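You operate a simulated robot arm through the tools that you are given. There is no shell and no other tool.

You are at the controls of a simulated two-armed robot. One attempt, no reset.

TASK
Take the small orange cup from the upper shelf of the steel-topped counter and put it on top of the raisins carton. Take the slotted drip tray and put it on the teal tray. Take the small beige cup and put it on top of the green carton. Open the sliding lid with the orange handle. The order is free.

Only the result counts: the job must be done as asked and must still hold three seconds after the hand-in. Knocking over, shifting, dropping, spilling or breaking anything else fails it. Lids that push on must go on centred and level and be pressed home; caps that screw on are set level and turned clockwise until they are tight.

THE ROBOT
Two 7-joint arms with two-finger parallel grippers on one trunk, on a base that moves. Base frame: it is fixed to the floor where the robot stands at the start and does not move with it; the origin is under the middle of the robot, x ahead of it, y to its left, z up. Readings come in mm, rad, newtons and seconds.
The left shoulder is at the start at [110, 169, 1384], the right one opposite. With the tool pointing down near the work surface each hand reaches from about 100 to 540 mm from the robot's upright axis, wherever it stands, measured 20 degrees to its own side. Places, roughly: green carton [500, -1250, 1000]; raisins carton [750, 1500, 500]; sliding lid with the orange handle [-600, 1400, 900]; slotted drip tray (17x15x5 cm) [-300, 1300, 900]; small beige cup [-1250, 1250, 1000]; small orange cup (8x8x8 cm) [500, 1600, 500]; teal tray (34x22x3 cm) [-900, -1100, 900]. Payload 1.57 kg a hand.
The tool frame of a hand sits at the grasp point between the pads (the TCP): z along the fingers, y along the line on which they close. The tips reach 30 mm beyond it. The gripper opens to 80 mm. The fingers are 17 mm wide and 12 mm thick; the gripper's body (40 by 82 mm) begins 80 mm behind the TCP.
Orientation is that of the tool frame in the base frame, as [roll, pitch, yaw] about the fixed x, y, z axes, in that order (R = Rz(yaw) Ry(pitch) Rx(roll)). With the fingers straight down and closing along the base's y, the tool's x points along the base's -x, its y along +y and its z along -z.

THE INTERFACE
- The arms move only by the tool nudge_tool. It takes "left_steps", "right_steps" or both (then of equal length, played together; a hand with none holds still); each is a list of rows, each an object of numbers (a shift or turn left out is 0, a gripper value left out holds the last): "x", "y", "z": the shift along the tool's x, y, z in units of 20 mm (1.0 is 20 mm); "wx", "wy", "wz": the turn, a rotation vector about the tool's x, y, z in units of 8 degrees (1.0 is 8 degrees); "jaw": the closure in counts, from 0 (fully open) to 255 (shut). In form: [{"x": .., "y": .., "z": .., "wx": .., "wy": .., "wz": .., "jaw": ..}, ...]. A call has 1 to 20 rows; each row shifts and turns the commanded pose from where the row before left it, along the tool's axes as they then stand. A call with a number of a shift or a turn outside -1 to 1 is refused whole. A row lasts 0.2 s, in which the tool goes at most 50 mm and 0.15 rad; a call with a longer step from one row to the next is refused whole, and so is a gripper value outside its range. Where a pose cannot be reached the arm comes as near as it can. A force on the tool above 40 N (or 10 N above the force at the start of the call, whichever is more), or a blocked arm, ends the call early, and 0.2 s more pass. The fingers move at their own pace (about 72 mm/s each) and stop on an object; they squeeze with about 30 N. The grip force told is the motor's: it shows also when the fingers shut on nothing. Time passes only in rows, and 0.2 s behind the last, so rows that do not move let the fingers close. It gives the time, the measured TCP pose, the force on the tool (base axes), the opening and the grip force at its end, in the units of the frame above (readings bear some noise), with the torque about the TCP (base axes, N m) and any sound that the robot's microphone picked up.
- Cameras (640 x 400 px; columns grow to the right, rows downward): "scene" is now at [161.2, 1, 1571.7]; the picture's right is [0.04, -1.00, 0.00], its down [-0.70, -0.02, -0.71] and it looks along [0.71, 0.02, -0.70] (base axes); focal length 274 px, centre (320, 200). "left" rides on the left gripper at [72, 7, -122] in its tool frame; the picture's right is [-0.09, 1.00, 0.00], its down [-0.84, -0.08, -0.54] and it looks along [-0.54, -0.05, 0.84] (tool axes); focal length 238 px, centre (320, 200). "right" rides on the right gripper at [72, -7, -122] in its tool frame; the picture's right is [0.09, 1.00, 0.00], its down [-0.84, 0.08, -0.54] and it looks along [-0.54, 0.05, 0.84] (tool axes); focal length 238 px, centre (320, 200). There is no depth. A picture from a camera that has moved, and an enlarged one, comes with that camera's place and axes in the base frame and with its lens.
- camera(camera): a new picture of that camera. It takes no simulated time.
- move_column(by): slides the trunk up (or, below 0, down) by that many mm; the arms and the scene camera ride with it, the base frame stays. It gives what a move gives, with no picture.
- drive_base(legs): drives the robot by 1 to 6 legs, each [ahead, left, turn to the left] in mm, mm and rad, along the robot's own axes; the way and the turn of a leg run together, so that a leg with both is an arc; at most 1500 mm and 3.142 rad a leg. The arms and the cameras ride along, it lands a little off, and it stops where it bumps. It gives what a move gives.
- turn_head(pan, tilt): turns the head with the scene camera to pan (to the left, within 1.501 rad either way) and tilt (down, from -0.506 to 1.204), counted from straight ahead of the robot. It gives what a move gives.
- zoom(camera, box): a new picture of the part [left, top, right, bottom] of that camera's present view, enlarged. It takes no simulated time.
- close_job(): hands the job in; it is judged then, once.

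Places have to be worked out from the pictures, the camera data and where the tool is seen. Open the grippers and draw the arms clear of the work before you hand the job in, unless the task says otherwise.

The tools are called after ">>>" as name(argument=value, ...) on one line, values as JSON. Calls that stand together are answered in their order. nudge_tool: Moves the arms, as the interface text tells. Its arguments: {"type":"object","properties":{"left_steps":{"type":"array","items":{"type":"object","properties":{"x":{"type":"number"},"y":{"type":"number"},"z":{"type":"number"},"wx":{"type":"number"},"wy":{"type":"number"},"wz":{"type":"number"},"jaw":{"type":"number"}}}},"right_steps":{"type":"array","items":{"type":"object","properties":{"x":{"type":"number"},"y":{"type":"number"},"z":{"type":"number"},"wx":{"type":"number"},"wy":{"type":"number"},"wz":{"type":"number"},"jaw":{"type":"number"}}}}},"required":[]} The other tools are called the same way: move_column (by) moves the trunk up or down; drive_base (legs) drives the base; turn_head (pan, tilt) turns the head that bears the scene camera; camera (camera) takes a picture; zoom (camera, box) takes an enlarged picture of a part of a camera's view; close_job () hands the job in.

At the start:

```text
time: 0.0
left_eef_pos: [466.9, 217.0, 714.3]
left_tcp_rot: [-3.142, 0.0, 3.141]
left_force: [0.3, 0.0, 0.8]
left_moment: [0.01, 0.01, 0.02]
left_finger_gap: 80.0
left_finger_force: 0.1
right_eef_pos: [495.8, -264.1, 772.2]
right_tcp_rot: [3.141, 0.0, 3.141]
right_force: [0.4, -0.5, -0.2]
right_moment: [-0.02, 0.02, 0.02]
right_finger_gap: 80.2
right_finger_force: 0.1
trunk travel left (down, up): [-698.0, 192.0]
robot x, y, heading: [-5.2, 1.2, 0.005]
head pan, tilt (commanded): [0.035, 0.782]
```

scene: 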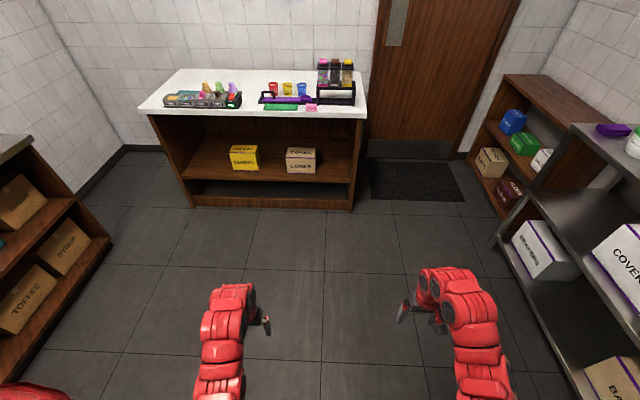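
right: 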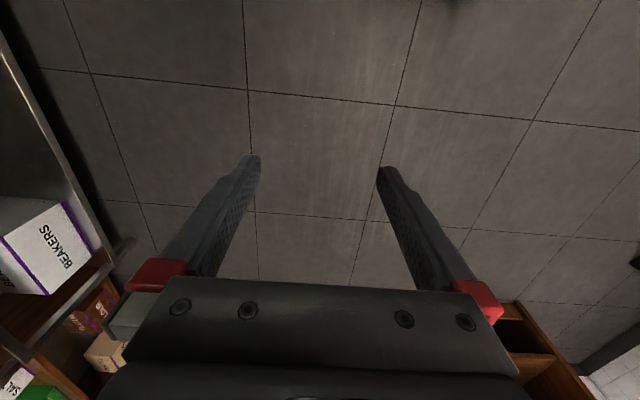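
left: 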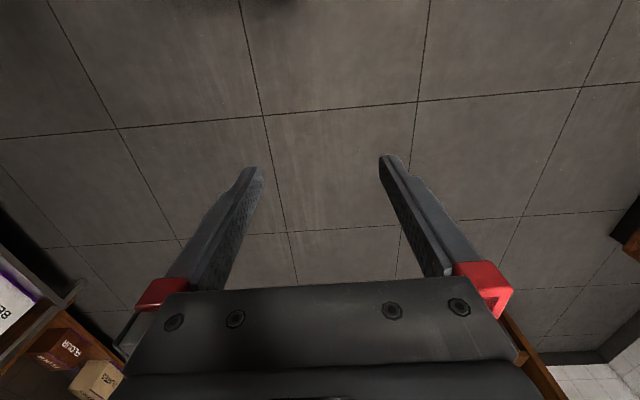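

I start by surveying the room: turning the head left to see the counter with the orange cup and raisins carton.

>>> turn_head(pan=1.2, tilt=0.6)

>>> camera(camera="scene")

```text
time: 1.4
left_eef_pos: [466.9, 215.1, 713.9]
left_tcp_rot: [-3.141, 0.0, -3.141]
left_force: [0.1, 0.7, -0.4]
left_moment: [0.04, 0.02, 0.01]
left_finger_gap: 80.1
left_finger_force: 0.1
right_eef_pos: [494.0, -264.1, 773.7]
right_tcp_rot: [-3.141, 0.0, 3.141]
right_force: [0.6, -0.2, 0.3]
right_moment: [-0.02, 0.02, 0.0]
right_finger_gap: 80.0
right_finger_force: 0.0
trunk travel left (down, up): [-698.0, 192.0]
robot x, y, heading: [1.2, -1.3, -0.001]
head pan, tilt (commanded): [1.201, 0.6]
```

```text
taken
camera scene: at [111.8, 80.6, 1587.1], right [0.93, -0.36, 0.0], down [-0.2, -0.53, -0.82], along [0.3, 0.77, -0.57], focal length 274 px, centre (320, 200)
```

scene: 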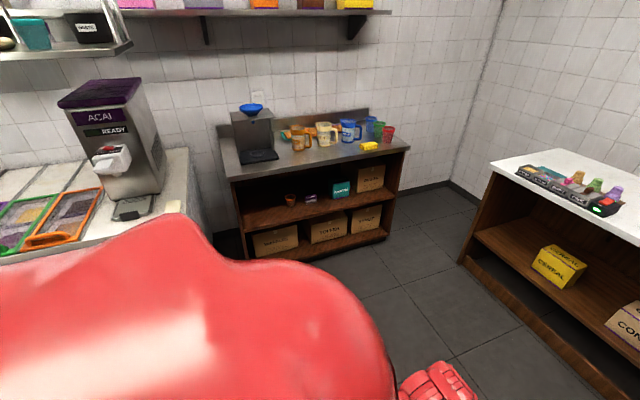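

The steel-topped counter is visible; I zoom to identify the things on its shelf and on the left counter.

>>> zoom(camera="scene", box=[220, 90, 420, 270])

>>> zoom(camera="scene", box=[0, 60, 220, 270])

>>> turn_head(pan=1.5, tilt=0.5)

>>> camera(camera="scene")

```text
2.22 times, centred on (320, 180) of scene
camera zoom: at [111.8, 80.6, 1587.1], right [0.93, -0.36, 0.0], down [-0.2, -0.53, -0.82], along [0.3, 0.77, -0.57], focal length 610 px, centre (320, 244)
```

zoom: 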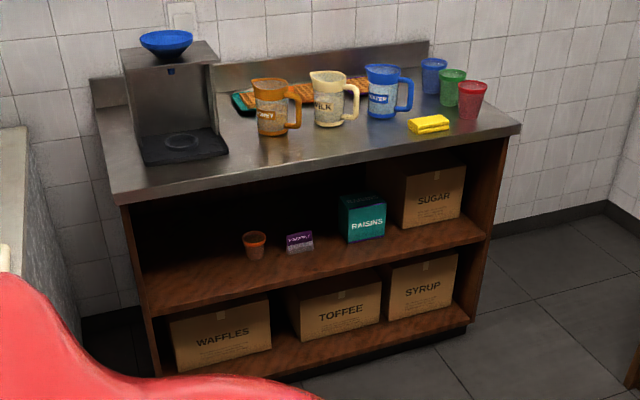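

```text
1.90 times, centred on (110, 165) of scene
camera zoom: at [111.8, 80.6, 1587.1], right [0.93, -0.36, 0.0], down [-0.2, -0.53, -0.82], along [0.3, 0.77, -0.57], focal length 523 px, centre (720, 267)
```

zoom: 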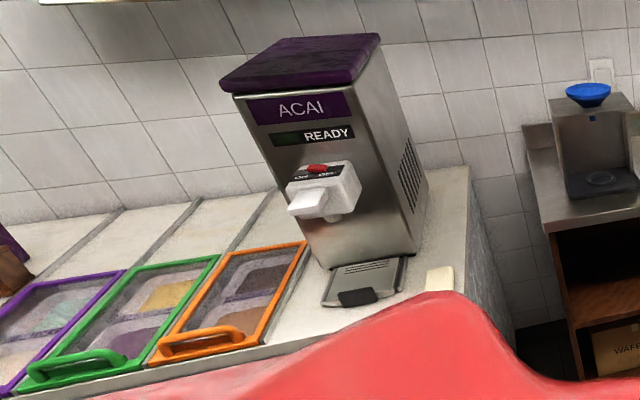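

```text
time: 2.2
left_eef_pos: [466.8, 215.6, 714.1]
left_tcp_rot: [-3.14, -0.001, -3.141]
left_force: [0.1, -0.2, 0.0]
left_moment: [0.0, 0.01, 0.0]
left_finger_gap: 80.2
left_finger_force: 0.1
right_eef_pos: [494.0, -263.5, 772.3]
right_tcp_rot: [3.141, -0.002, 3.141]
right_force: [0.2, 0.1, -0.7]
right_moment: [-0.01, -0.02, 0.0]
right_finger_gap: 80.0
right_finger_force: 0.0
trunk travel left (down, up): [-698.0, 192.0]
robot x, y, heading: [-1.1, -2.8, -0.001]
head pan, tilt (commanded): [1.499, 0.499]
```

```text
taken
camera scene: at [86.3, 88.9, 1596.2], right [1.0, -0.07, 0.0], down [-0.03, -0.48, -0.88], along [0.06, 0.88, -0.48], focal length 274 px, centre (320, 200)
```

scene: 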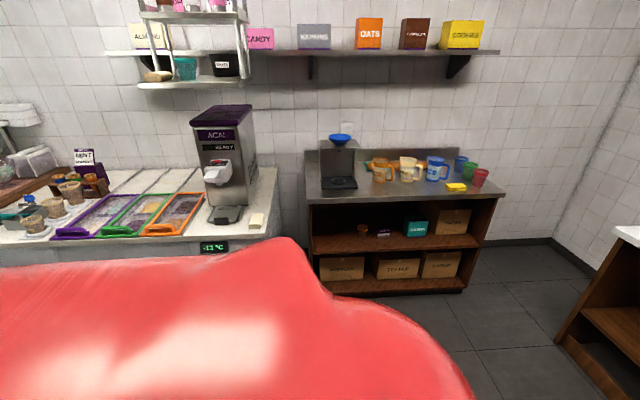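

I now look right for the green carton and the rest.

>>> turn_head(pan=-1.3, tilt=0.6)

>>> camera(camera="scene")

```text
time: 4.7
left_eef_pos: [466.5, 216.7, 713.1]
left_tcp_rot: [3.141, 0.0, -3.141]
left_force: [-0.2, -0.4, 0.4]
left_moment: [0.03, -0.02, -0.01]
left_finger_gap: 80.2
left_finger_force: 0.0
right_eef_pos: [494.1, -265.2, 772.2]
right_tcp_rot: [-3.141, 0.0, 3.142]
right_force: [-0.3, 0.0, 0.2]
right_moment: [-0.03, -0.03, -0.04]
right_finger_gap: 80.0
right_finger_force: 0.0
trunk travel left (down, up): [-698.0, 192.0]
robot x, y, heading: [-1.5, -2.8, -0.003]
head pan, tilt (commanded): [-1.3, 0.6]
```

```text
taken
camera scene: at [103.4, -87.0, 1587.1], right [-0.96, -0.27, 0.0], down [-0.15, 0.54, -0.83], along [0.22, -0.8, -0.56], focal length 274 px, centre (320, 200)
```

scene: 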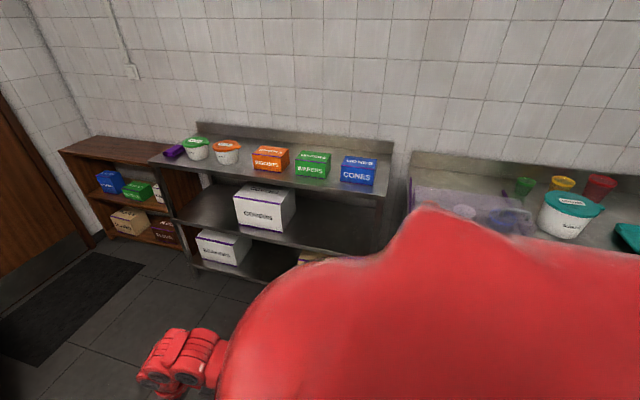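

The green "wafers" carton sits on the steel table to the right. Now I rotate the base left by 90° to face the y+ side and view the rest.

>>> drive_base(legs=[[0, 0, 1.57]])

>>> turn_head(pan=0.9, tilt=0.6)

>>> camera(camera="scene")

```text
time: 8.9
left_eef_pos: [-219.0, 463.8, 713.3]
left_tcp_rot: [3.141, 0.0, -1.564]
left_force: [0.8, -0.2, 0.9]
left_moment: [0.01, -0.01, 0.04]
left_finger_gap: 79.7
left_finger_force: 0.0
right_eef_pos: [260.7, 496.5, 772.4]
right_tcp_rot: [-3.141, 0.0, -1.565]
right_force: [-0.9, 0.0, -0.2]
right_moment: [0.05, -0.02, -0.01]
right_finger_gap: 80.2
right_finger_force: 0.1
trunk travel left (down, up): [-698.0, 192.0]
robot x, y, heading: [4.5, -0.6, 1.576]
head pan, tilt (commanded): [-1.3, 0.6]
```

```text
time: 11.0
left_eef_pos: [-219.3, 464.9, 713.8]
left_tcp_rot: [3.141, -0.001, -1.564]
left_force: [0.7, 0.9, 0.0]
left_moment: [-0.02, -0.01, -0.01]
left_finger_gap: 80.0
left_finger_force: 0.1
right_eef_pos: [260.5, 495.6, 772.1]
right_tcp_rot: [-3.141, 0.002, -1.564]
right_force: [0.0, 0.4, 0.3]
right_moment: [-0.01, -0.04, -0.01]
right_finger_gap: 80.1
right_finger_force: 0.0
trunk travel left (down, up): [-698.0, 192.0]
robot x, y, heading: [-1.3, 2.2, 1.581]
head pan, tilt (commanded): [0.901, 0.6]
```

```text
taken
camera scene: at [-70.7, 132.9, 1587.1], right [0.62, 0.79, 0.0], down [0.45, -0.35, -0.83], along [-0.65, 0.51, -0.56], focal length 274 px, centre (320, 200)
```

scene: 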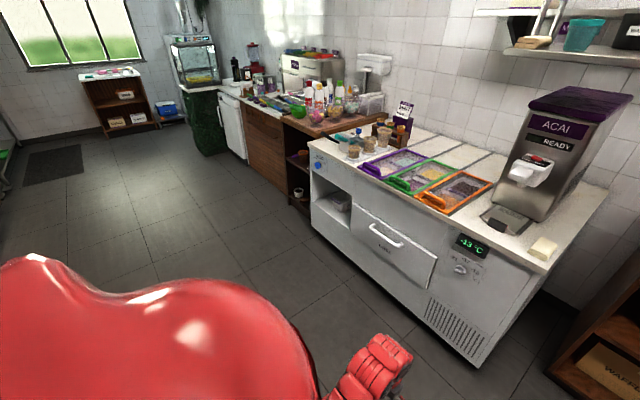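

>>> zoom(camera="scene", box=[230, 30, 430, 220])

>>> zoom(camera="scene", box=[400, 60, 620, 270])

```text
2.11 times, centred on (330, 125) of scene
camera zoom: at [-70.7, 132.9, 1587.1], right [0.62, 0.79, 0.0], down [0.45, -0.35, -0.83], along [-0.65, 0.51, -0.56], focal length 578 px, centre (299, 358)
```

zoom: 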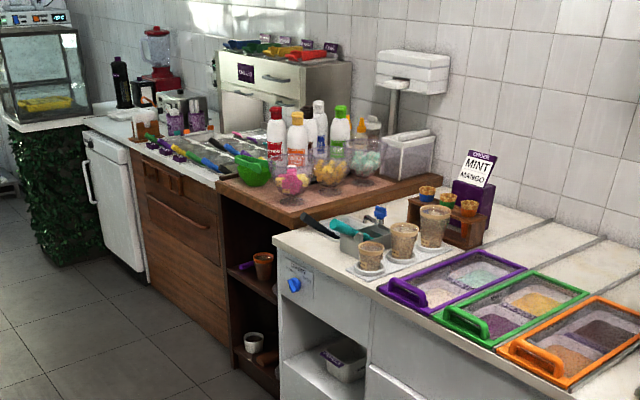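

```text
1.90 times, centred on (510, 165) of scene
camera zoom: at [-70.7, 132.9, 1587.1], right [0.62, 0.79, 0.0], down [0.45, -0.35, -0.83], along [-0.65, 0.51, -0.56], focal length 523 px, centre (-42, 267)
```

zoom: 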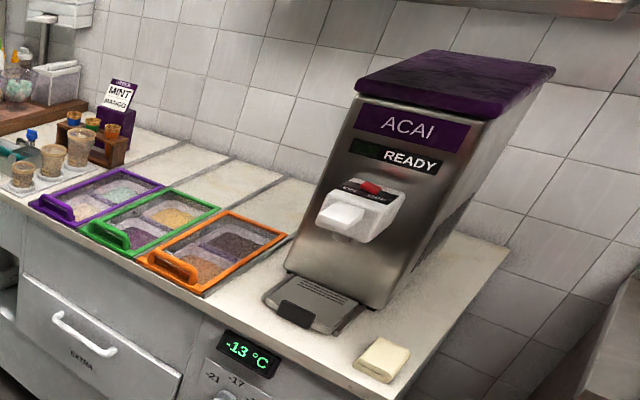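

The freezer counter holds the lids, the drip tray under the acai machine and three beige cups of different size. I first drive toward the steel-topped counter to look at the orange cup and raisins carton from closer.

>>> drive_base(legs=[[650, -600, 0]])

>>> turn_head(pan=0.0, tilt=0.8)

>>> camera(camera="scene")

>>> camera(camera="left")

```text
time: 15.6
left_eef_pos: [386.2, 1117.5, 714.3]
left_tcp_rot: [-3.141, -0.001, -1.576]
left_force: [0.8, 0.2, -1.0]
left_moment: [0.0, -0.02, 0.02]
left_finger_gap: 79.9
left_finger_force: 0.0
right_eef_pos: [867.0, 1143.7, 772.3]
right_tcp_rot: [3.141, 0.0, -1.576]
right_force: [-0.3, 0.3, 0.2]
right_moment: [-0.01, -0.01, 0.0]
right_finger_gap: 80.1
right_finger_force: 0.1
trunk travel left (down, up): [-698.0, 192.0]
robot x, y, heading: [599.3, 650.5, 1.567]
head pan, tilt (commanded): [0.901, 0.6]
```

```text
time: 16.8
left_eef_pos: [385.2, 1119.0, 712.8]
left_tcp_rot: [-3.141, 0.0, -1.576]
left_force: [0.0, -0.6, -0.3]
left_moment: [0.02, -0.01, -0.03]
left_finger_gap: 79.9
left_finger_force: 0.1
right_eef_pos: [866.9, 1143.1, 772.5]
right_tcp_rot: [-3.141, 0.001, -1.575]
right_force: [0.6, -0.2, 0.0]
right_moment: [-0.02, 0.02, 0.0]
right_finger_gap: 79.9
right_finger_force: 0.1
trunk travel left (down, up): [-698.0, 192.0]
robot x, y, heading: [600.7, 647.3, 1.566]
head pan, tilt (commanded): [0.0, 0.799]
```

```text
taken
camera scene: at [599.9, 809.6, 1570.3], right [1.0, 0.0, 0.0], down [0.0, -0.72, -0.7], along [0.0, 0.7, -0.72], focal length 274 px, centre (320, 200)
```

scene: 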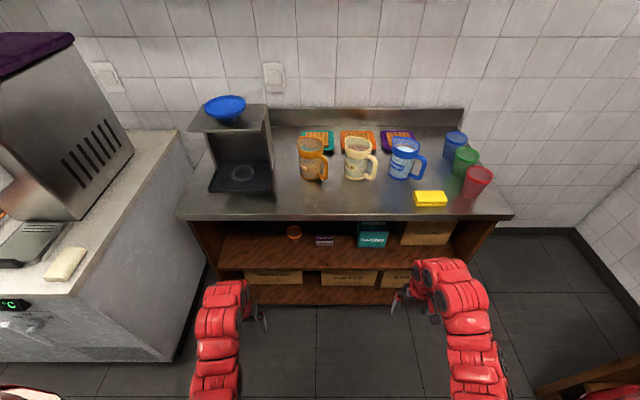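

```text
taken
camera left: at [379.0, 1047.4, 835.8], right [-1.0, 0.1, 0.0], down [0.08, 0.84, 0.54], along [0.05, 0.54, -0.84], focal length 238 px, centre (320, 200)
```

left: 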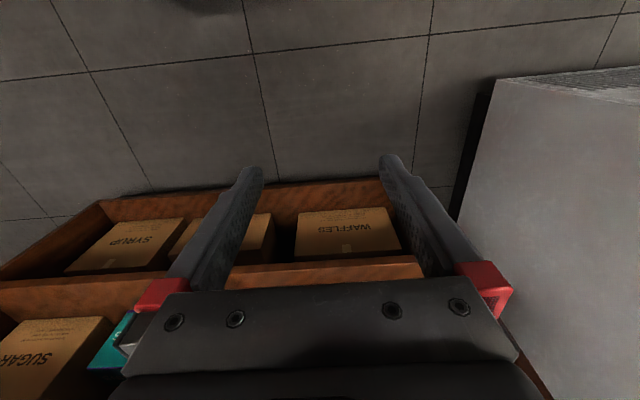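

The counter front edge is at roughly y≈1440. I lower the trunk by 400 mm so the shoulders suit the shelf and the camera can see under the countertop.

>>> move_column(by=-400)

>>> turn_head(pan=0.0, tilt=0.7)

>>> camera(camera="scene")

>>> zoom(camera="scene", box=[200, 100, 480, 275])

```text
time: 20.7
left_eef_pos: [386.4, 1117.5, 313.9]
left_tcp_rot: [-3.141, -0.001, -1.575]
left_force: [1.0, 0.5, 0.3]
left_moment: [-0.01, 0.02, 0.02]
left_finger_gap: 80.1
left_finger_force: 0.0
right_eef_pos: [867.3, 1143.3, 373.3]
right_tcp_rot: [-3.141, -0.001, -1.576]
right_force: [-0.1, -0.3, 0.2]
right_moment: [0.01, 0.01, 0.03]
right_finger_gap: 79.9
right_finger_force: 0.0
trunk travel left (down, up): [-298.0, 592.0]
robot x, y, heading: [600.6, 650.7, 1.567]
head pan, tilt (commanded): [0.0, 0.799]
```

```text
time: 21.3
left_eef_pos: [386.5, 1117.2, 313.8]
left_tcp_rot: [3.142, -0.001, -1.574]
left_force: [0.3, 0.6, -0.2]
left_moment: [0.02, -0.01, -0.02]
left_finger_gap: 80.1
left_finger_force: 0.1
right_eef_pos: [867.3, 1144.0, 373.6]
right_tcp_rot: [3.14, -0.001, -1.576]
right_force: [0.2, -0.1, -0.5]
right_moment: [-0.04, -0.02, 0.0]
right_finger_gap: 80.0
right_finger_force: 0.1
trunk travel left (down, up): [-298.0, 592.0]
robot x, y, heading: [602.0, 654.2, 1.566]
head pan, tilt (commanded): [0.0, 0.7]
```

```text
taken
camera scene: at [600.1, 813.8, 1178.5], right [1.0, -0.01, 0.0], down [0.0, -0.64, -0.76], along [0.0, 0.76, -0.64], focal length 274 px, centre (320, 200)
```

scene: 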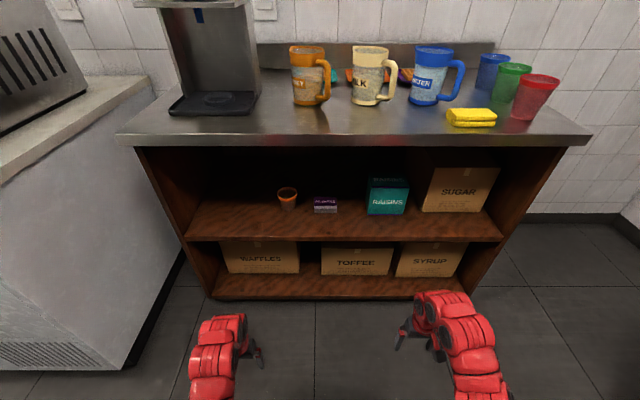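

```text
2.29 times, centred on (340, 188) of scene
camera zoom: at [600.1, 813.8, 1178.5], right [1.0, -0.01, 0.0], down [0.0, -0.64, -0.76], along [0.0, 0.76, -0.64], focal length 627 px, centre (274, 229)
```

zoom: 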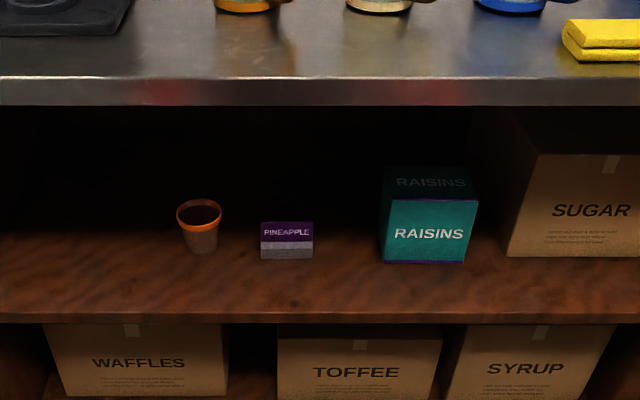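

I need a better baseline for position: I raise both arms 240 mm, then lower the trunk again by 240 mm and take another picture.

>>> nudge_tool(left_steps=[{"z": -1}, {"z": -1}, {"z": -1}, {"z": -1}, {"z": -1}, {"z": -1}, {"z": -1}, {"z": -1}, {"z": -1}, {"z": -1}, {"z": -1}, {"z": -1}], right_steps=[{"z": -1}, {"z": -1}, {"z": -1}, {"z": -1}, {"z": -1}, {"z": -1}, {"z": -1}, {"z": -1}, {"z": -1}, {"z": -1}, {"z": -1}, {"z": -1}])

>>> move_column(by=-240)

>>> turn_head(pan=0.0, tilt=0.5)

>>> camera(camera="scene")

>>> zoom(camera="scene", box=[200, 100, 480, 275])

```text
time: 23.9
left_eef_pos: [386.7, 1118.1, 490.8]
left_tcp_rot: [-3.138, 0.007, -1.575]
left_force: [0.1, 0.1, -0.3]
left_moment: [-0.05, 0.0, 0.01]
left_finger_gap: 79.9
left_finger_force: 0.0
left hand out of reach, approached as far as the arm can: row 9, 10, 11, 12
right_eef_pos: [866.3, 1143.1, 485.6]
right_tcp_rot: [3.14, 0.007, -1.576]
right_force: [0.6, -0.1, 0.5]
right_moment: [-0.02, 0.01, 0.03]
right_finger_gap: 79.9
right_finger_force: 0.0
right hand out of reach, approached as far as the arm can: row 6, 7, 8, 9, 10, 11, 12
trunk travel left (down, up): [-298.0, 592.0]
robot x, y, heading: [602.7, 654.5, 1.569]
head pan, tilt (commanded): [0.0, 0.7]
```

```text
time: 26.4
left_eef_pos: [387.8, 1118.7, 250.2]
left_tcp_rot: [-3.137, 0.008, -1.577]
left_force: [-0.9, -0.2, 0.6]
left_moment: [0.02, 0.01, 0.0]
left_finger_gap: 79.9
left_finger_force: 0.0
right_eef_pos: [867.7, 1141.6, 245.3]
right_tcp_rot: [3.14, 0.004, -1.576]
right_force: [0.6, 0.0, -0.4]
right_moment: [0.0, -0.01, 0.0]
right_finger_gap: 80.2
right_finger_force: 0.2
trunk travel left (down, up): [-58.0, 832.0]
robot x, y, heading: [599.8, 648.8, 1.568]
head pan, tilt (commanded): [0.0, 0.7]
```

```text
time: 27.2
left_eef_pos: [386.6, 1118.0, 250.1]
left_tcp_rot: [-3.139, 0.008, -1.576]
left_force: [-0.8, -0.2, 0.0]
left_moment: [0.0, 0.02, -0.02]
left_finger_gap: 80.4
left_finger_force: 0.1
right_eef_pos: [865.8, 1142.2, 246.5]
right_tcp_rot: [3.14, 0.005, -1.575]
right_force: [0.4, 0.4, 0.0]
right_moment: [-0.03, -0.01, -0.05]
right_finger_gap: 79.9
right_finger_force: 0.0
trunk travel left (down, up): [-58.0, 832.0]
robot x, y, heading: [599.8, 651.5, 1.563]
head pan, tilt (commanded): [0.0, 0.499]
```

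```text
taken
camera scene: at [600.1, 819.8, 956.1], right [1.0, -0.01, 0.0], down [0.0, -0.48, -0.88], along [0.0, 0.88, -0.48], focal length 274 px, centre (320, 200)
```

scene: 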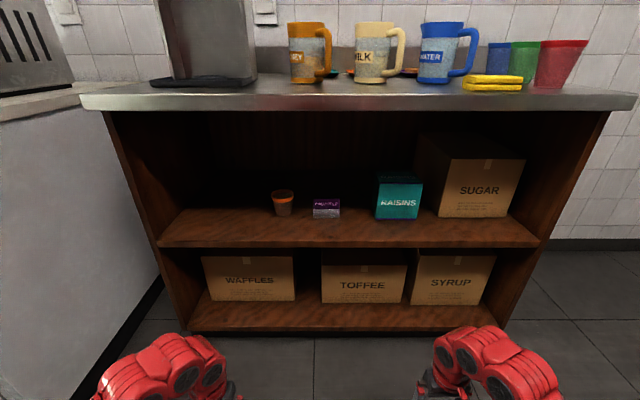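

```text
2.29 times, centred on (340, 188) of scene
camera zoom: at [600.1, 819.8, 956.1], right [1.0, -0.01, 0.0], down [0.0, -0.48, -0.88], along [0.0, 0.88, -0.48], focal length 627 px, centre (274, 229)
```

zoom: 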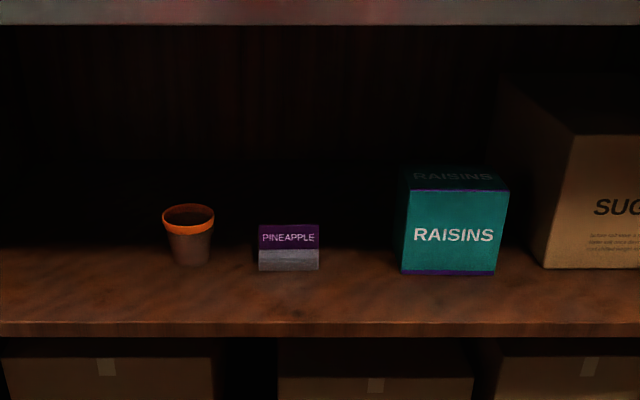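

Triangulation gives: shelf z≈480 (edge y≈1447), cup centre ≈(487,1606), raisins carton x≈779–916, front y≈1558, top z≈609, countertop underside ≈844. Now I pitch the left hand toward forward and draw the right hand back toward the body.

>>> nudge_tool(left_steps=[{"wy": -1}, {"wy": -1}, {"wy": -1}, {"wy": -1}, {"wy": -1}, {"wy": -1}, {"wy": -1}, {"wy": -0.5}, {"x": -0.866, "z": -0.5}, {"x": -0.866, "z": -0.5}, {"x": -0.866, "z": -0.5}, {"x": -0.866, "z": -0.5}, {"x": -0.866, "z": -0.5}, {"x": -0.866, "z": -0.5}], right_steps=[{"x": 1}, {"x": 1}, {"x": 1}, {"x": 1}, {"x": 1}, {"x": 1}, {"x": 1}, {"x": 1}, {"x": 1}, {"x": 1}, {"x": 1}, {"x": 1}, {"x": 1}, {"x": 1}])

```text
time: 30.2
left_eef_pos: [387.2, 1206.6, 330.0]
left_tcp_rot: [-3.132, 0.222, -1.576]
left_force: [-0.2, -0.3, 0.6]
left_moment: [0.01, 0.03, 0.03]
left_finger_gap: 80.0
left_finger_force: 0.0
left hand out of reach, approached as far as the arm can: row 2, 3, 4, 5, 6, 7, 8
right_eef_pos: [870.7, 1038.4, 244.4]
right_tcp_rot: [3.137, 0.004, -1.576]
right_force: [-0.5, 0.0, 0.2]
right_moment: [0.02, 0.01, 0.0]
right_finger_gap: 80.1
right_finger_force: 0.0
right hand out of reach, approached as far as the arm can: row 6, 7, 8, 9, 10, 11, 12, 13, 14
trunk travel left (down, up): [-58.0, 832.0]
robot x, y, heading: [601.4, 650.6, 1.564]
head pan, tilt (commanded): [0.0, 0.499]
```

The pose was limited because the arm is too folded; I back the base off 150 mm, raise the trunk 100 mm, then extend the left hand forward before pitching it.

>>> drive_base(legs=[[-150, 0, 0]])

>>> move_column(by=100)

>>> nudge_tool(left_steps=[{"x": -0.98, "z": -0.063}, {"x": -0.98, "z": -0.063}, {"x": -0.98, "z": -0.063}, {"x": -0.98, "z": -0.063}, {"x": -0.98, "z": -0.063}, {"x": -0.98, "z": -0.063}, {"x": -0.98, "z": -0.063}, {"x": -0.98, "z": -0.063}, {"x": -0.98, "z": -0.063}, {"wy": -1}, {"wy": -1}, {"wy": -1}, {"wy": -1}, {"wy": -1}, {"wy": -1}])

```text
time: 31.5
left_eef_pos: [385.5, 1056.8, 330.0]
left_tcp_rot: [-3.134, 0.222, -1.577]
left_force: [1.3, -0.4, -0.6]
left_moment: [0.01, -0.01, 0.01]
left_finger_gap: 79.8
left_finger_force: 0.0
right_eef_pos: [871.0, 887.8, 244.0]
right_tcp_rot: [3.138, 0.003, -1.577]
right_force: [-0.7, 0.0, -0.1]
right_moment: [0.04, 0.02, -0.04]
right_finger_gap: 80.1
right_finger_force: 0.1
trunk travel left (down, up): [-58.0, 832.0]
robot x, y, heading: [599.2, 501.6, 1.565]
head pan, tilt (commanded): [0.0, 0.499]
```

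```text
time: 32.9
left_eef_pos: [385.8, 1058.6, 429.9]
left_tcp_rot: [-3.133, 0.222, -1.577]
left_force: [-0.4, -0.6, 0.1]
left_moment: [0.01, 0.01, 0.0]
left_finger_gap: 80.2
left_finger_force: 0.0
right_eef_pos: [871.2, 888.2, 344.7]
right_tcp_rot: [3.139, 0.003, -1.575]
right_force: [-0.9, -0.1, 0.3]
right_moment: [-0.02, 0.04, 0.01]
right_finger_gap: 80.0
right_finger_force: 0.1
trunk travel left (down, up): [-158.0, 732.0]
robot x, y, heading: [597.2, 501.7, 1.57]
head pan, tilt (commanded): [0.0, 0.499]
```

```text
time: 36.1
left_eef_pos: [394.2, 1227.4, 468.0]
left_tcp_rot: [-3.127, 1.064, -1.565]
left_force: [0.2, 1.2, 0.4]
left_moment: [-0.01, -0.01, -0.02]
left_finger_gap: 80.0
left_finger_force: 0.0
left hand out of reach, approached as far as the arm can: row 1, 2, 4
right_eef_pos: [870.7, 888.7, 343.6]
right_tcp_rot: [3.14, 0.004, -1.576]
right_force: [0.5, 0.4, -0.8]
right_moment: [-0.03, 0.03, 0.01]
right_finger_gap: 80.0
right_finger_force: 0.0
trunk travel left (down, up): [-158.0, 732.0]
robot x, y, heading: [599.5, 501.8, 1.561]
head pan, tilt (commanded): [0.0, 0.499]
```

The left hand is now pitched ~29° below horizontal. I raise it ~92 mm, then drive forward/right so the hand is just in front of the cup, and look with the wrist camera.

>>> nudge_tool(left_steps=[{"x": -0.805, "z": -0.446}, {"x": -0.805, "z": -0.446}, {"x": -0.805, "z": -0.446}, {"x": -0.805, "z": -0.446}, {"x": -0.805, "z": -0.446}])

>>> drive_base(legs=[[200, -93, 0]])

>>> camera(camera="left")

>>> camera(camera="scene")

```text
time: 37.3
left_eef_pos: [394.8, 1227.1, 558.5]
left_tcp_rot: [-3.124, 1.059, -1.563]
left_force: [-0.6, 0.2, 0.2]
left_moment: [-0.02, 0.01, 0.02]
left_finger_gap: 80.2
left_finger_force: 0.0
right_eef_pos: [871.0, 888.3, 345.0]
right_tcp_rot: [3.137, 0.004, -1.575]
right_force: [-0.4, 1.0, -1.4]
right_moment: [0.01, -0.05, -0.01]
right_finger_gap: 79.9
right_finger_force: 0.0
trunk travel left (down, up): [-158.0, 732.0]
robot x, y, heading: [597.3, 504.0, 1.566]
head pan, tilt (commanded): [0.0, 0.499]
```

```text
time: 39.0
left_eef_pos: [489.5, 1432.4, 558.6]
left_tcp_rot: [-3.126, 1.059, -1.567]
left_force: [-0.4, 0.0, -0.1]
left_moment: [-0.02, 0.02, 0.0]
left_finger_gap: 80.1
left_finger_force: 0.1
right_eef_pos: [964.3, 1089.9, 344.5]
right_tcp_rot: [3.138, 0.004, -1.577]
right_force: [0.3, -0.5, -0.1]
right_moment: [0.01, 0.02, -0.03]
right_finger_gap: 80.2
right_finger_force: 0.1
trunk travel left (down, up): [-158.0, 732.0]
robot x, y, heading: [691.9, 706.2, 1.564]
head pan, tilt (commanded): [0.0, 0.499]
```

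```text
taken
camera left: at [480.7, 1291.6, 555.8], right [-1.0, 0.05, 0.07], down [0.07, -0.06, 1.0], along [0.06, 1.0, 0.06], focal length 238 px, centre (320, 200)
```

left: 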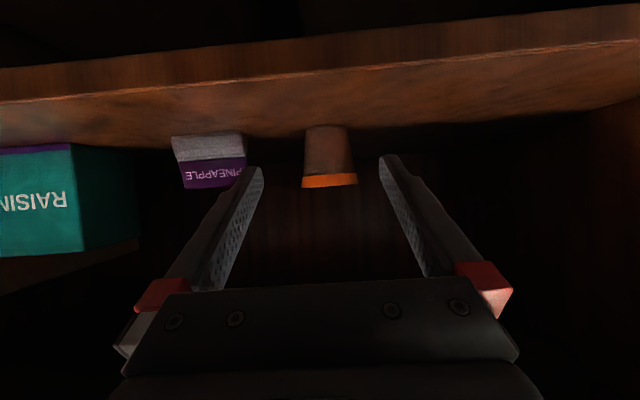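

```text
taken
camera scene: at [692.5, 873.6, 1056.2], right [1.0, -0.01, 0.0], down [0.0, -0.48, -0.88], along [0.01, 0.88, -0.48], focal length 274 px, centre (320, 200)
```

scene: 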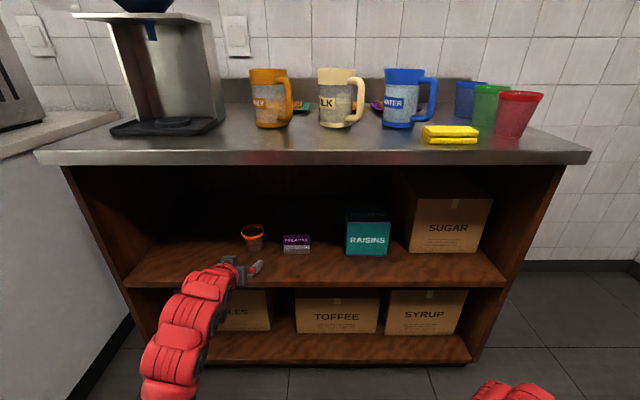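

Wrist camera confirms the cup near x≈483, y≈1606, z 483–558. I lower the left TCP to z≈517, then drive ahead 120 mm with the fingers open around the cup's approach line.

>>> nudge_tool(left_steps=[{"x": 0.894, "z": 0.502, "y": 0.12}, {"x": 0.894, "z": 0.502, "y": 0.12}])

>>> drive_base(legs=[[110, 0, 0]])

>>> camera(camera="left")

>>> camera(camera="scene")

```text
time: 39.6
left_eef_pos: [485.6, 1433.5, 516.7]
left_tcp_rot: [-3.125, 1.059, -1.567]
left_force: [0.1, -0.4, -0.9]
left_moment: [0.0, -0.02, 0.02]
left_finger_gap: 80.0
left_finger_force: 0.0
right_eef_pos: [965.2, 1091.7, 345.3]
right_tcp_rot: [3.138, 0.002, -1.578]
right_force: [0.2, -0.3, 0.2]
right_moment: [-0.01, -0.02, -0.01]
right_finger_gap: 80.1
right_finger_force: 0.1
trunk travel left (down, up): [-158.0, 732.0]
robot x, y, heading: [693.9, 707.6, 1.562]
head pan, tilt (commanded): [0.0, 0.499]
```

```text
time: 40.8
left_eef_pos: [482.3, 1543.1, 516.3]
left_tcp_rot: [-3.124, 1.059, -1.562]
left_force: [0.7, 0.2, 0.3]
left_moment: [-0.01, -0.03, -0.04]
left_finger_gap: 79.7
left_finger_force: 0.0
right_eef_pos: [963.5, 1202.6, 344.4]
right_tcp_rot: [3.138, 0.004, -1.577]
right_force: [-0.7, 0.2, -0.4]
right_moment: [0.0, 0.0, -0.02]
right_finger_gap: 80.0
right_finger_force: 0.1
trunk travel left (down, up): [-158.0, 732.0]
robot x, y, heading: [690.4, 816.8, 1.56]
head pan, tilt (commanded): [0.0, 0.499]
```

```text
taken
camera left: at [476.1, 1403.1, 514.3], right [-1.0, 0.05, 0.07], down [0.07, -0.06, 1.0], along [0.05, 1.0, 0.06], focal length 238 px, centre (320, 200)
```

left: 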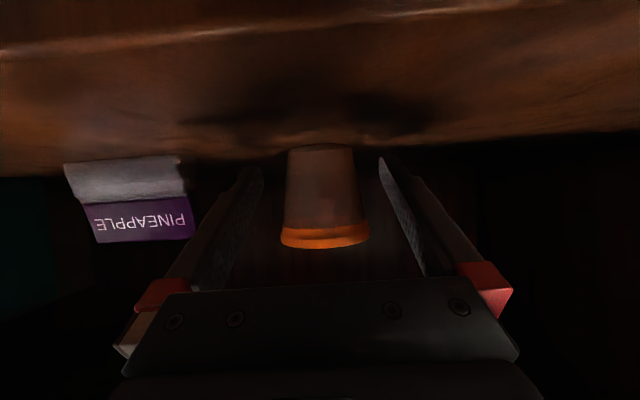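

```text
taken
camera scene: at [692.7, 984.3, 1056.2], right [1.0, -0.01, 0.0], down [0.0, -0.48, -0.88], along [0.0, 0.88, -0.48], focal length 274 px, centre (320, 200)
```

scene: 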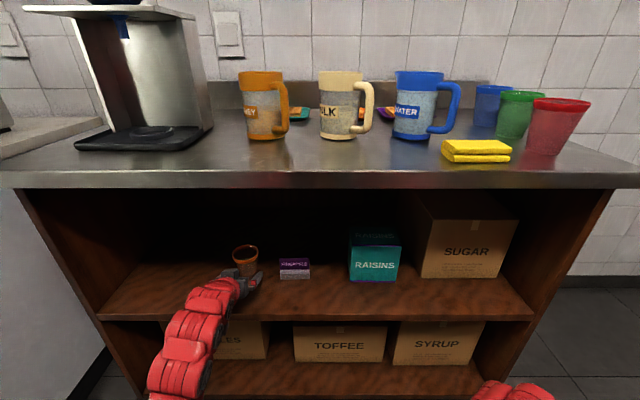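

The cup is centred between the fingers. I move forward 62 mm with the arm and verify before closing.

>>> nudge_tool(left_steps=[{"x": -0.38, "z": 0.676}, {"x": -0.38, "z": 0.676}, {"x": -0.38, "z": 0.676}, {"x": -0.38, "z": 0.676}])

>>> camera(camera="left")

```text
time: 41.8
left_eef_pos: [484.5, 1605.6, 517.8]
left_tcp_rot: [-3.128, 1.059, -1.564]
left_force: [-0.3, 0.1, -0.8]
left_moment: [-0.01, 0.01, 0.0]
left_finger_gap: 80.1
left_finger_force: 0.0
right_eef_pos: [964.4, 1202.1, 345.6]
right_tcp_rot: [3.138, 0.002, -1.577]
right_force: [0.7, 0.5, 0.1]
right_moment: [0.02, 0.03, 0.01]
right_finger_gap: 80.1
right_finger_force: 0.1
trunk travel left (down, up): [-158.0, 732.0]
robot x, y, heading: [692.0, 812.2, 1.567]
head pan, tilt (commanded): [0.0, 0.499]
```

```text
taken
camera left: at [476.1, 1465.0, 513.6], right [-1.0, 0.05, 0.07], down [0.07, -0.06, 1.0], along [0.06, 1.0, 0.06], focal length 238 px, centre (320, 200)
```

left: 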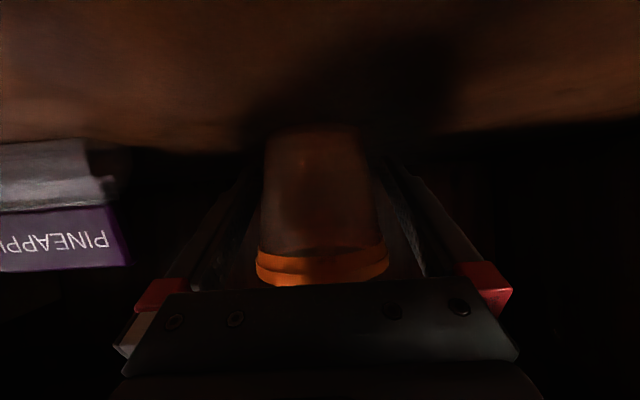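

The cup sits between the fingers; I close the left gripper.

>>> nudge_tool(left_steps=[{"jaw": 255}, {"jaw": 255}, {"jaw": 255}, {"jaw": 255}])

>>> camera(camera="left")

```text
time: 42.8
left_eef_pos: [483.5, 1605.2, 518.1]
left_tcp_rot: [-3.125, 1.059, -1.561]
left_force: [0.5, -0.4, 0.9]
left_moment: [-0.01, 0.01, 0.03]
left_finger_gap: 64.0
left_finger_force: 30.0
right_eef_pos: [964.0, 1202.1, 343.8]
right_tcp_rot: [3.139, 0.003, -1.576]
right_force: [0.5, 0.4, -0.5]
right_moment: [0.02, -0.02, 0.01]
right_finger_gap: 80.0
right_finger_force: 0.1
trunk travel left (down, up): [-158.0, 732.0]
robot x, y, heading: [689.4, 813.4, 1.565]
head pan, tilt (commanded): [0.0, 0.499]
```

```text
taken
camera left: at [476.1, 1464.8, 513.6], right [-1.0, 0.05, 0.07], down [0.07, -0.06, 1.0], along [0.05, 1.0, 0.06], focal length 238 px, centre (320, 200)
```

left: 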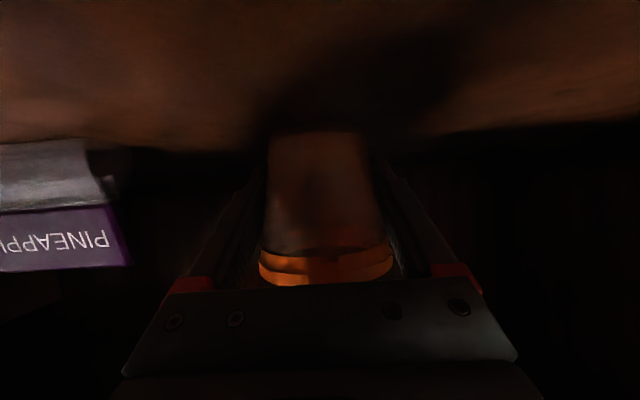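

Grip is solid (gap 64 mm, 30 N). I lift 60 mm and check.

>>> nudge_tool(left_steps=[{"x": -0.436, "z": -0.245}, {"x": -0.872, "z": -0.49}, {"x": -0.872, "z": -0.49}, {"x": -0.436, "z": -0.245}])

>>> camera(camera="left")

>>> camera(camera="scene")

```text
time: 43.8
left_eef_pos: [483.2, 1604.8, 577.9]
left_tcp_rot: [-3.126, 1.059, -1.562]
left_force: [0.3, 0.4, -1.1]
left_moment: [0.01, 0.01, 0.01]
left_finger_gap: 63.8
left_finger_force: 30.6
right_eef_pos: [963.2, 1200.8, 344.6]
right_tcp_rot: [3.137, 0.002, -1.575]
right_force: [0.0, 0.0, -0.2]
right_moment: [0.02, 0.03, -0.01]
right_finger_gap: 80.0
right_finger_force: 0.1
trunk travel left (down, up): [-158.0, 732.0]
robot x, y, heading: [691.5, 814.5, 1.568]
head pan, tilt (commanded): [0.0, 0.499]
```

```text
taken
camera left: at [475.8, 1465.1, 574.6], right [-1.0, 0.05, 0.07], down [0.07, -0.06, 1.0], along [0.05, 1.0, 0.06], focal length 238 px, centre (320, 200)
```

left: 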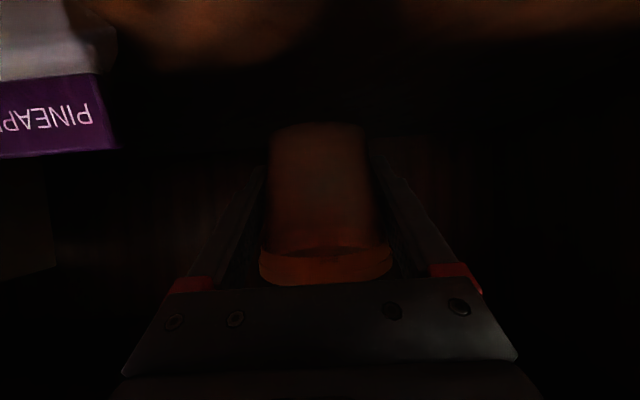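

```text
taken
camera scene: at [692.8, 984.3, 1056.2], right [1.0, -0.01, 0.0], down [0.0, -0.48, -0.88], along [0.0, 0.88, -0.48], focal length 274 px, centre (320, 200)
```

scene: 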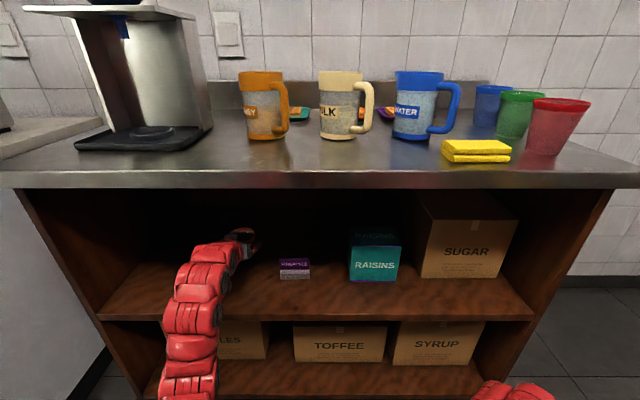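

Cup is held. I withdraw the base 160 mm so the hand leaves the shelf, raise the hand to z≈668 and move right to line up with the raisins carton.

>>> drive_base(legs=[[-160, 0, 0]])

>>> nudge_tool(left_steps=[{"x": -0.785, "z": -0.441}, {"x": -0.785, "z": -0.441}, {"x": -0.785, "z": -0.441}, {"x": -0.785, "z": -0.441}, {"x": -0.785, "z": -0.441}])

>>> drive_base(legs=[[0, -362, 0]])

>>> camera(camera="left")

>>> camera(camera="scene")

```text
time: 45.2
left_eef_pos: [482.9, 1446.2, 578.4]
left_tcp_rot: [-3.126, 1.06, -1.561]
left_force: [-0.3, 0.0, -0.3]
left_moment: [-0.03, 0.01, -0.01]
left_finger_gap: 63.4
left_finger_force: 30.3
right_eef_pos: [965.0, 1043.2, 345.1]
right_tcp_rot: [3.139, 0.002, -1.577]
right_force: [-0.4, 0.1, 1.0]
right_moment: [-0.01, -0.02, -0.02]
right_finger_gap: 80.0
right_finger_force: 0.1
trunk travel left (down, up): [-158.0, 732.0]
robot x, y, heading: [692.4, 653.9, 1.566]
head pan, tilt (commanded): [0.0, 0.499]
```

```text
time: 46.4
left_eef_pos: [480.5, 1447.3, 669.4]
left_tcp_rot: [-3.125, 1.062, -1.564]
left_force: [0.5, -0.1, 0.9]
left_moment: [0.01, 0.02, -0.01]
left_finger_gap: 63.4
left_finger_force: 30.1
right_eef_pos: [963.5, 1043.6, 344.2]
right_tcp_rot: [3.138, 0.004, -1.576]
right_force: [-0.4, 0.1, 0.3]
right_moment: [0.02, -0.02, 0.01]
right_finger_gap: 80.0
right_finger_force: 0.0
trunk travel left (down, up): [-158.0, 732.0]
robot x, y, heading: [691.3, 658.6, 1.565]
head pan, tilt (commanded): [0.0, 0.499]
```

```text
time: 48.7
left_eef_pos: [831.3, 1445.2, 669.0]
left_tcp_rot: [-3.126, 1.06, -1.555]
left_force: [-0.9, 0.0, -0.2]
left_moment: [-0.01, -0.03, -0.06]
left_finger_gap: 63.6
left_finger_force: 29.8
right_eef_pos: [1314.7, 1044.9, 345.2]
right_tcp_rot: [3.137, 0.004, -1.569]
right_force: [-0.3, 0.7, -0.6]
right_moment: [0.0, 0.01, 0.0]
right_finger_gap: 79.9
right_finger_force: 0.1
trunk travel left (down, up): [-158.0, 732.0]
robot x, y, heading: [1048.1, 659.0, 1.569]
head pan, tilt (commanded): [0.0, 0.499]
```

```text
taken
camera left: at [823.6, 1305.2, 665.8], right [-1.0, 0.04, 0.07], down [0.07, -0.06, 1.0], along [0.05, 1.0, 0.06], focal length 238 px, centre (320, 200)
```

left: 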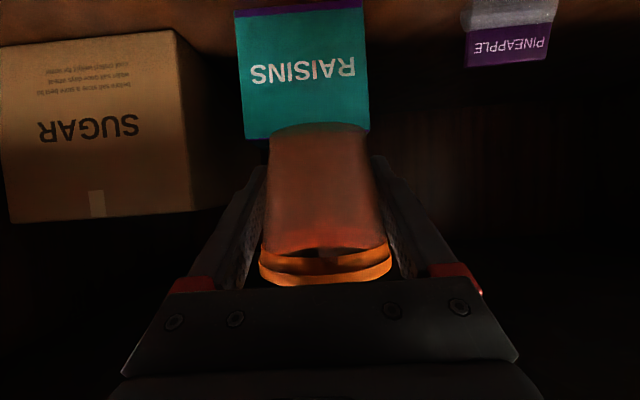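

```text
taken
camera scene: at [1045.8, 825.1, 1056.2], right [1.0, 0.0, 0.0], down [0.0, -0.48, -0.88], along [0.0, 0.88, -0.48], focal length 274 px, centre (320, 200)
```

scene: 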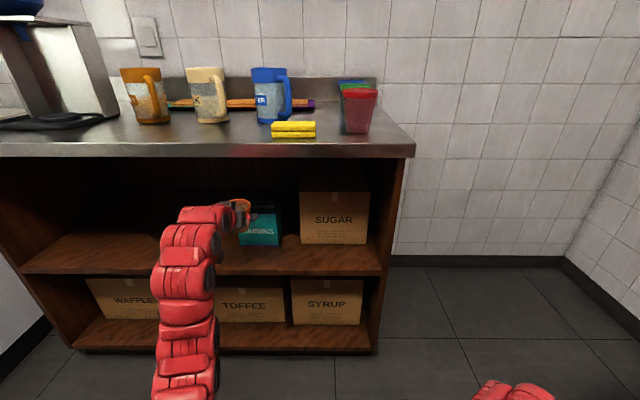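

Carton front spans x≈778–910 (centre ≈844), top ≈611. I zoom in to estimate the carton's back edge.

>>> zoom(camera="scene", box=[200, 170, 320, 260])

```text
4.44 times, centred on (260, 215) of scene
camera zoom: at [1045.8, 825.1, 1056.2], right [1.0, 0.0, 0.0], down [0.0, -0.48, -0.88], along [0.0, 0.88, -0.48], focal length 1220 px, centre (587, 133)
```

zoom: 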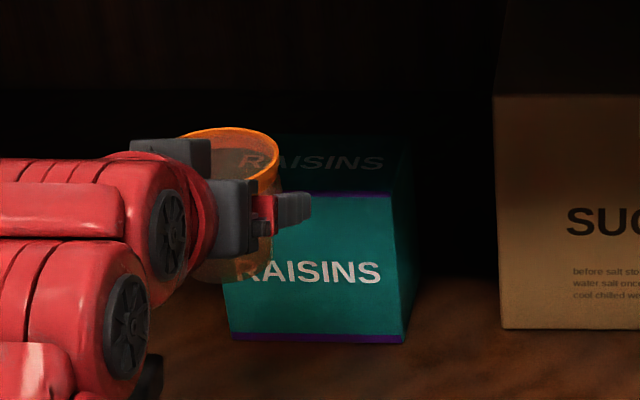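

Top of the carton is centred near (845,1596). I drive in with the cup base ~23 mm above the carton top.

>>> drive_base(legs=[[145, -13, 0]])

>>> camera(camera="left")

>>> zoom(camera="scene", box=[160, 130, 360, 270])

```text
time: 50.0
left_eef_pos: [842.3, 1591.8, 669.8]
left_tcp_rot: [-3.126, 1.061, -1.554]
left_force: [-1.0, 0.2, 0.5]
left_moment: [0.04, 0.03, -0.06]
left_finger_gap: 63.3
left_finger_force: 30.0
right_eef_pos: [1328.5, 1190.1, 344.6]
right_tcp_rot: [3.138, 0.002, -1.568]
right_force: [1.2, 1.0, -0.6]
right_moment: [0.0, -0.02, 0.0]
right_finger_gap: 80.1
right_finger_force: 0.1
trunk travel left (down, up): [-158.0, 732.0]
robot x, y, heading: [1060.0, 799.1, 1.566]
head pan, tilt (commanded): [0.0, 0.499]
```

```text
taken
camera left: at [836.4, 1451.1, 665.6], right [-1.0, 0.04, 0.07], down [0.07, -0.06, 1.0], along [0.05, 1.0, 0.06], focal length 238 px, centre (320, 200)
```

left: 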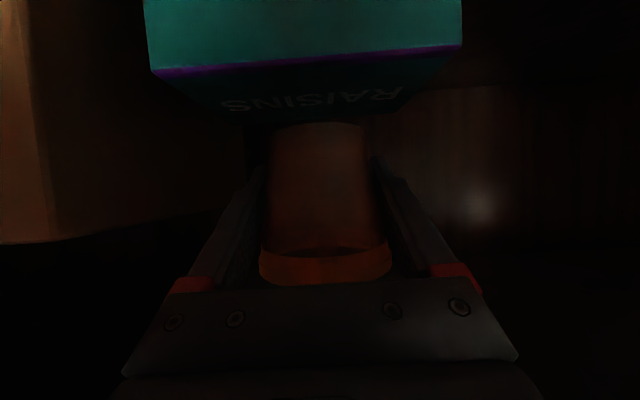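

```text
2.86 times, centred on (260, 200) of scene
camera zoom: at [1058.4, 971.0, 1056.1], right [1.0, 0.0, 0.0], down [0.0, -0.48, -0.88], along [0.0, 0.88, -0.48], focal length 784 px, centre (491, 200)
```

zoom: 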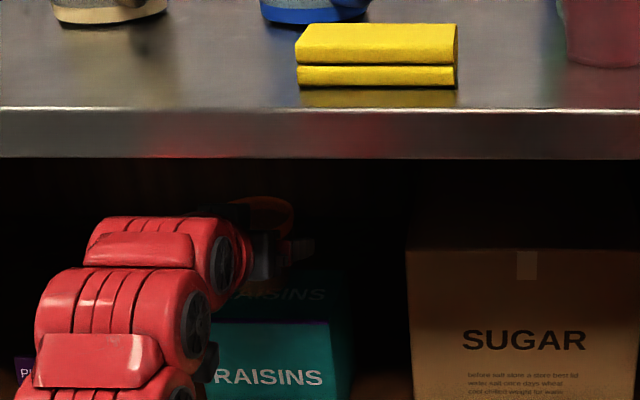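

Position is nearly right; I lower to just above the carton with a small correction forward.

>>> nudge_tool(left_steps=[{"x": 0.365, "z": 0.32, "y": -0.05}, {"x": 0.365, "z": 0.32, "y": -0.05}, {}])

>>> camera(camera="left")

>>> zoom(camera="scene", box=[200, 170, 300, 240])

```text
time: 50.8
left_eef_pos: [846.3, 1596.0, 649.9]
left_tcp_rot: [-3.125, 1.058, -1.557]
left_force: [0.2, 0.2, -0.7]
left_moment: [-0.01, 0.01, -0.04]
left_finger_gap: 63.2
left_finger_force: 30.3
right_eef_pos: [1327.6, 1190.9, 344.3]
right_tcp_rot: [3.138, 0.002, -1.569]
right_force: [0.6, -0.7, 0.1]
right_moment: [0.01, 0.01, -0.02]
right_finger_gap: 80.0
right_finger_force: 0.1
trunk travel left (down, up): [-158.0, 732.0]
robot x, y, heading: [1063.4, 797.4, 1.575]
head pan, tilt (commanded): [0.0, 0.499]
```

```text
taken
camera left: at [838.6, 1454.8, 646.9], right [-1.0, 0.04, 0.07], down [0.07, -0.06, 1.0], along [0.05, 1.0, 0.06], focal length 238 px, centre (320, 200)
```

left: 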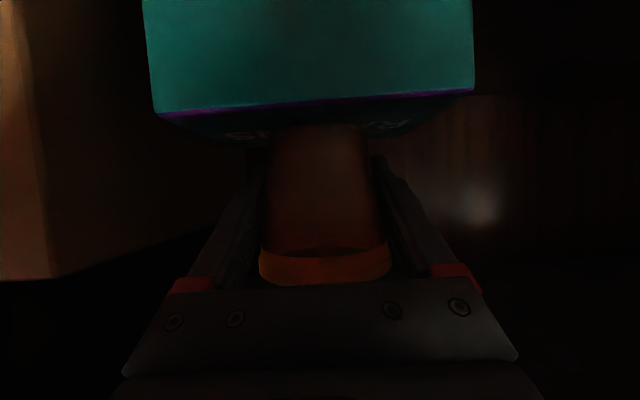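

```text
5.71 times, centred on (250, 205) of scene
camera zoom: at [1058.4, 970.9, 1056.2], right [1.0, 0.0, 0.0], down [0.0, -0.48, -0.88], along [0.0, 0.88, -0.48], focal length 1568 px, centre (720, 171)
```

zoom: 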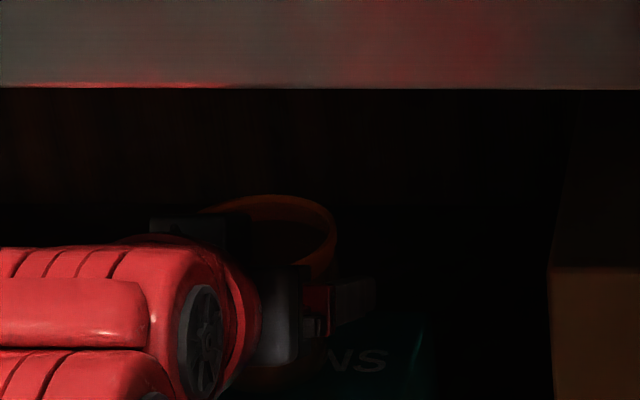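

Gap now about 1–4 mm by estimate. I lower by 2 mm and read the force.

>>> nudge_tool(left_steps=[{"x": 0.0872, "z": 0.0489}, {}])

>>> nudge_tool(left_steps=[{"x": 0.0872, "z": 0.0489}, {}])

```text
time: 51.4
left_eef_pos: [846.0, 1595.6, 648.9]
left_tcp_rot: [-3.126, 1.058, -1.555]
left_force: [-0.5, -0.5, 0.0]
left_moment: [0.02, 0.02, 0.01]
left_finger_gap: 63.5
left_finger_force: 29.9
right_eef_pos: [1328.7, 1190.8, 345.2]
right_tcp_rot: [3.138, 0.002, -1.569]
right_force: [0.0, 0.4, 0.5]
right_moment: [0.02, -0.02, 0.03]
right_finger_gap: 80.0
right_finger_force: 0.1
trunk travel left (down, up): [-158.0, 732.0]
robot x, y, heading: [1060.6, 802.3, 1.573]
head pan, tilt (commanded): [0.0, 0.499]
```

```text
time: 52.0
left_eef_pos: [844.6, 1595.4, 648.0]
left_tcp_rot: [-3.126, 1.062, -1.555]
left_force: [-0.3, 0.8, 0.7]
left_moment: [0.01, -0.05, -0.01]
left_finger_gap: 63.1
left_finger_force: 29.9
right_eef_pos: [1328.1, 1189.8, 345.7]
right_tcp_rot: [3.137, 0.005, -1.57]
right_force: [0.3, -1.0, -0.4]
right_moment: [0.0, -0.01, -0.03]
right_finger_gap: 79.9
right_finger_force: 0.0
trunk travel left (down, up): [-158.0, 732.0]
robot x, y, heading: [1054.8, 802.6, 1.571]
head pan, tilt (commanded): [0.0, 0.499]
```

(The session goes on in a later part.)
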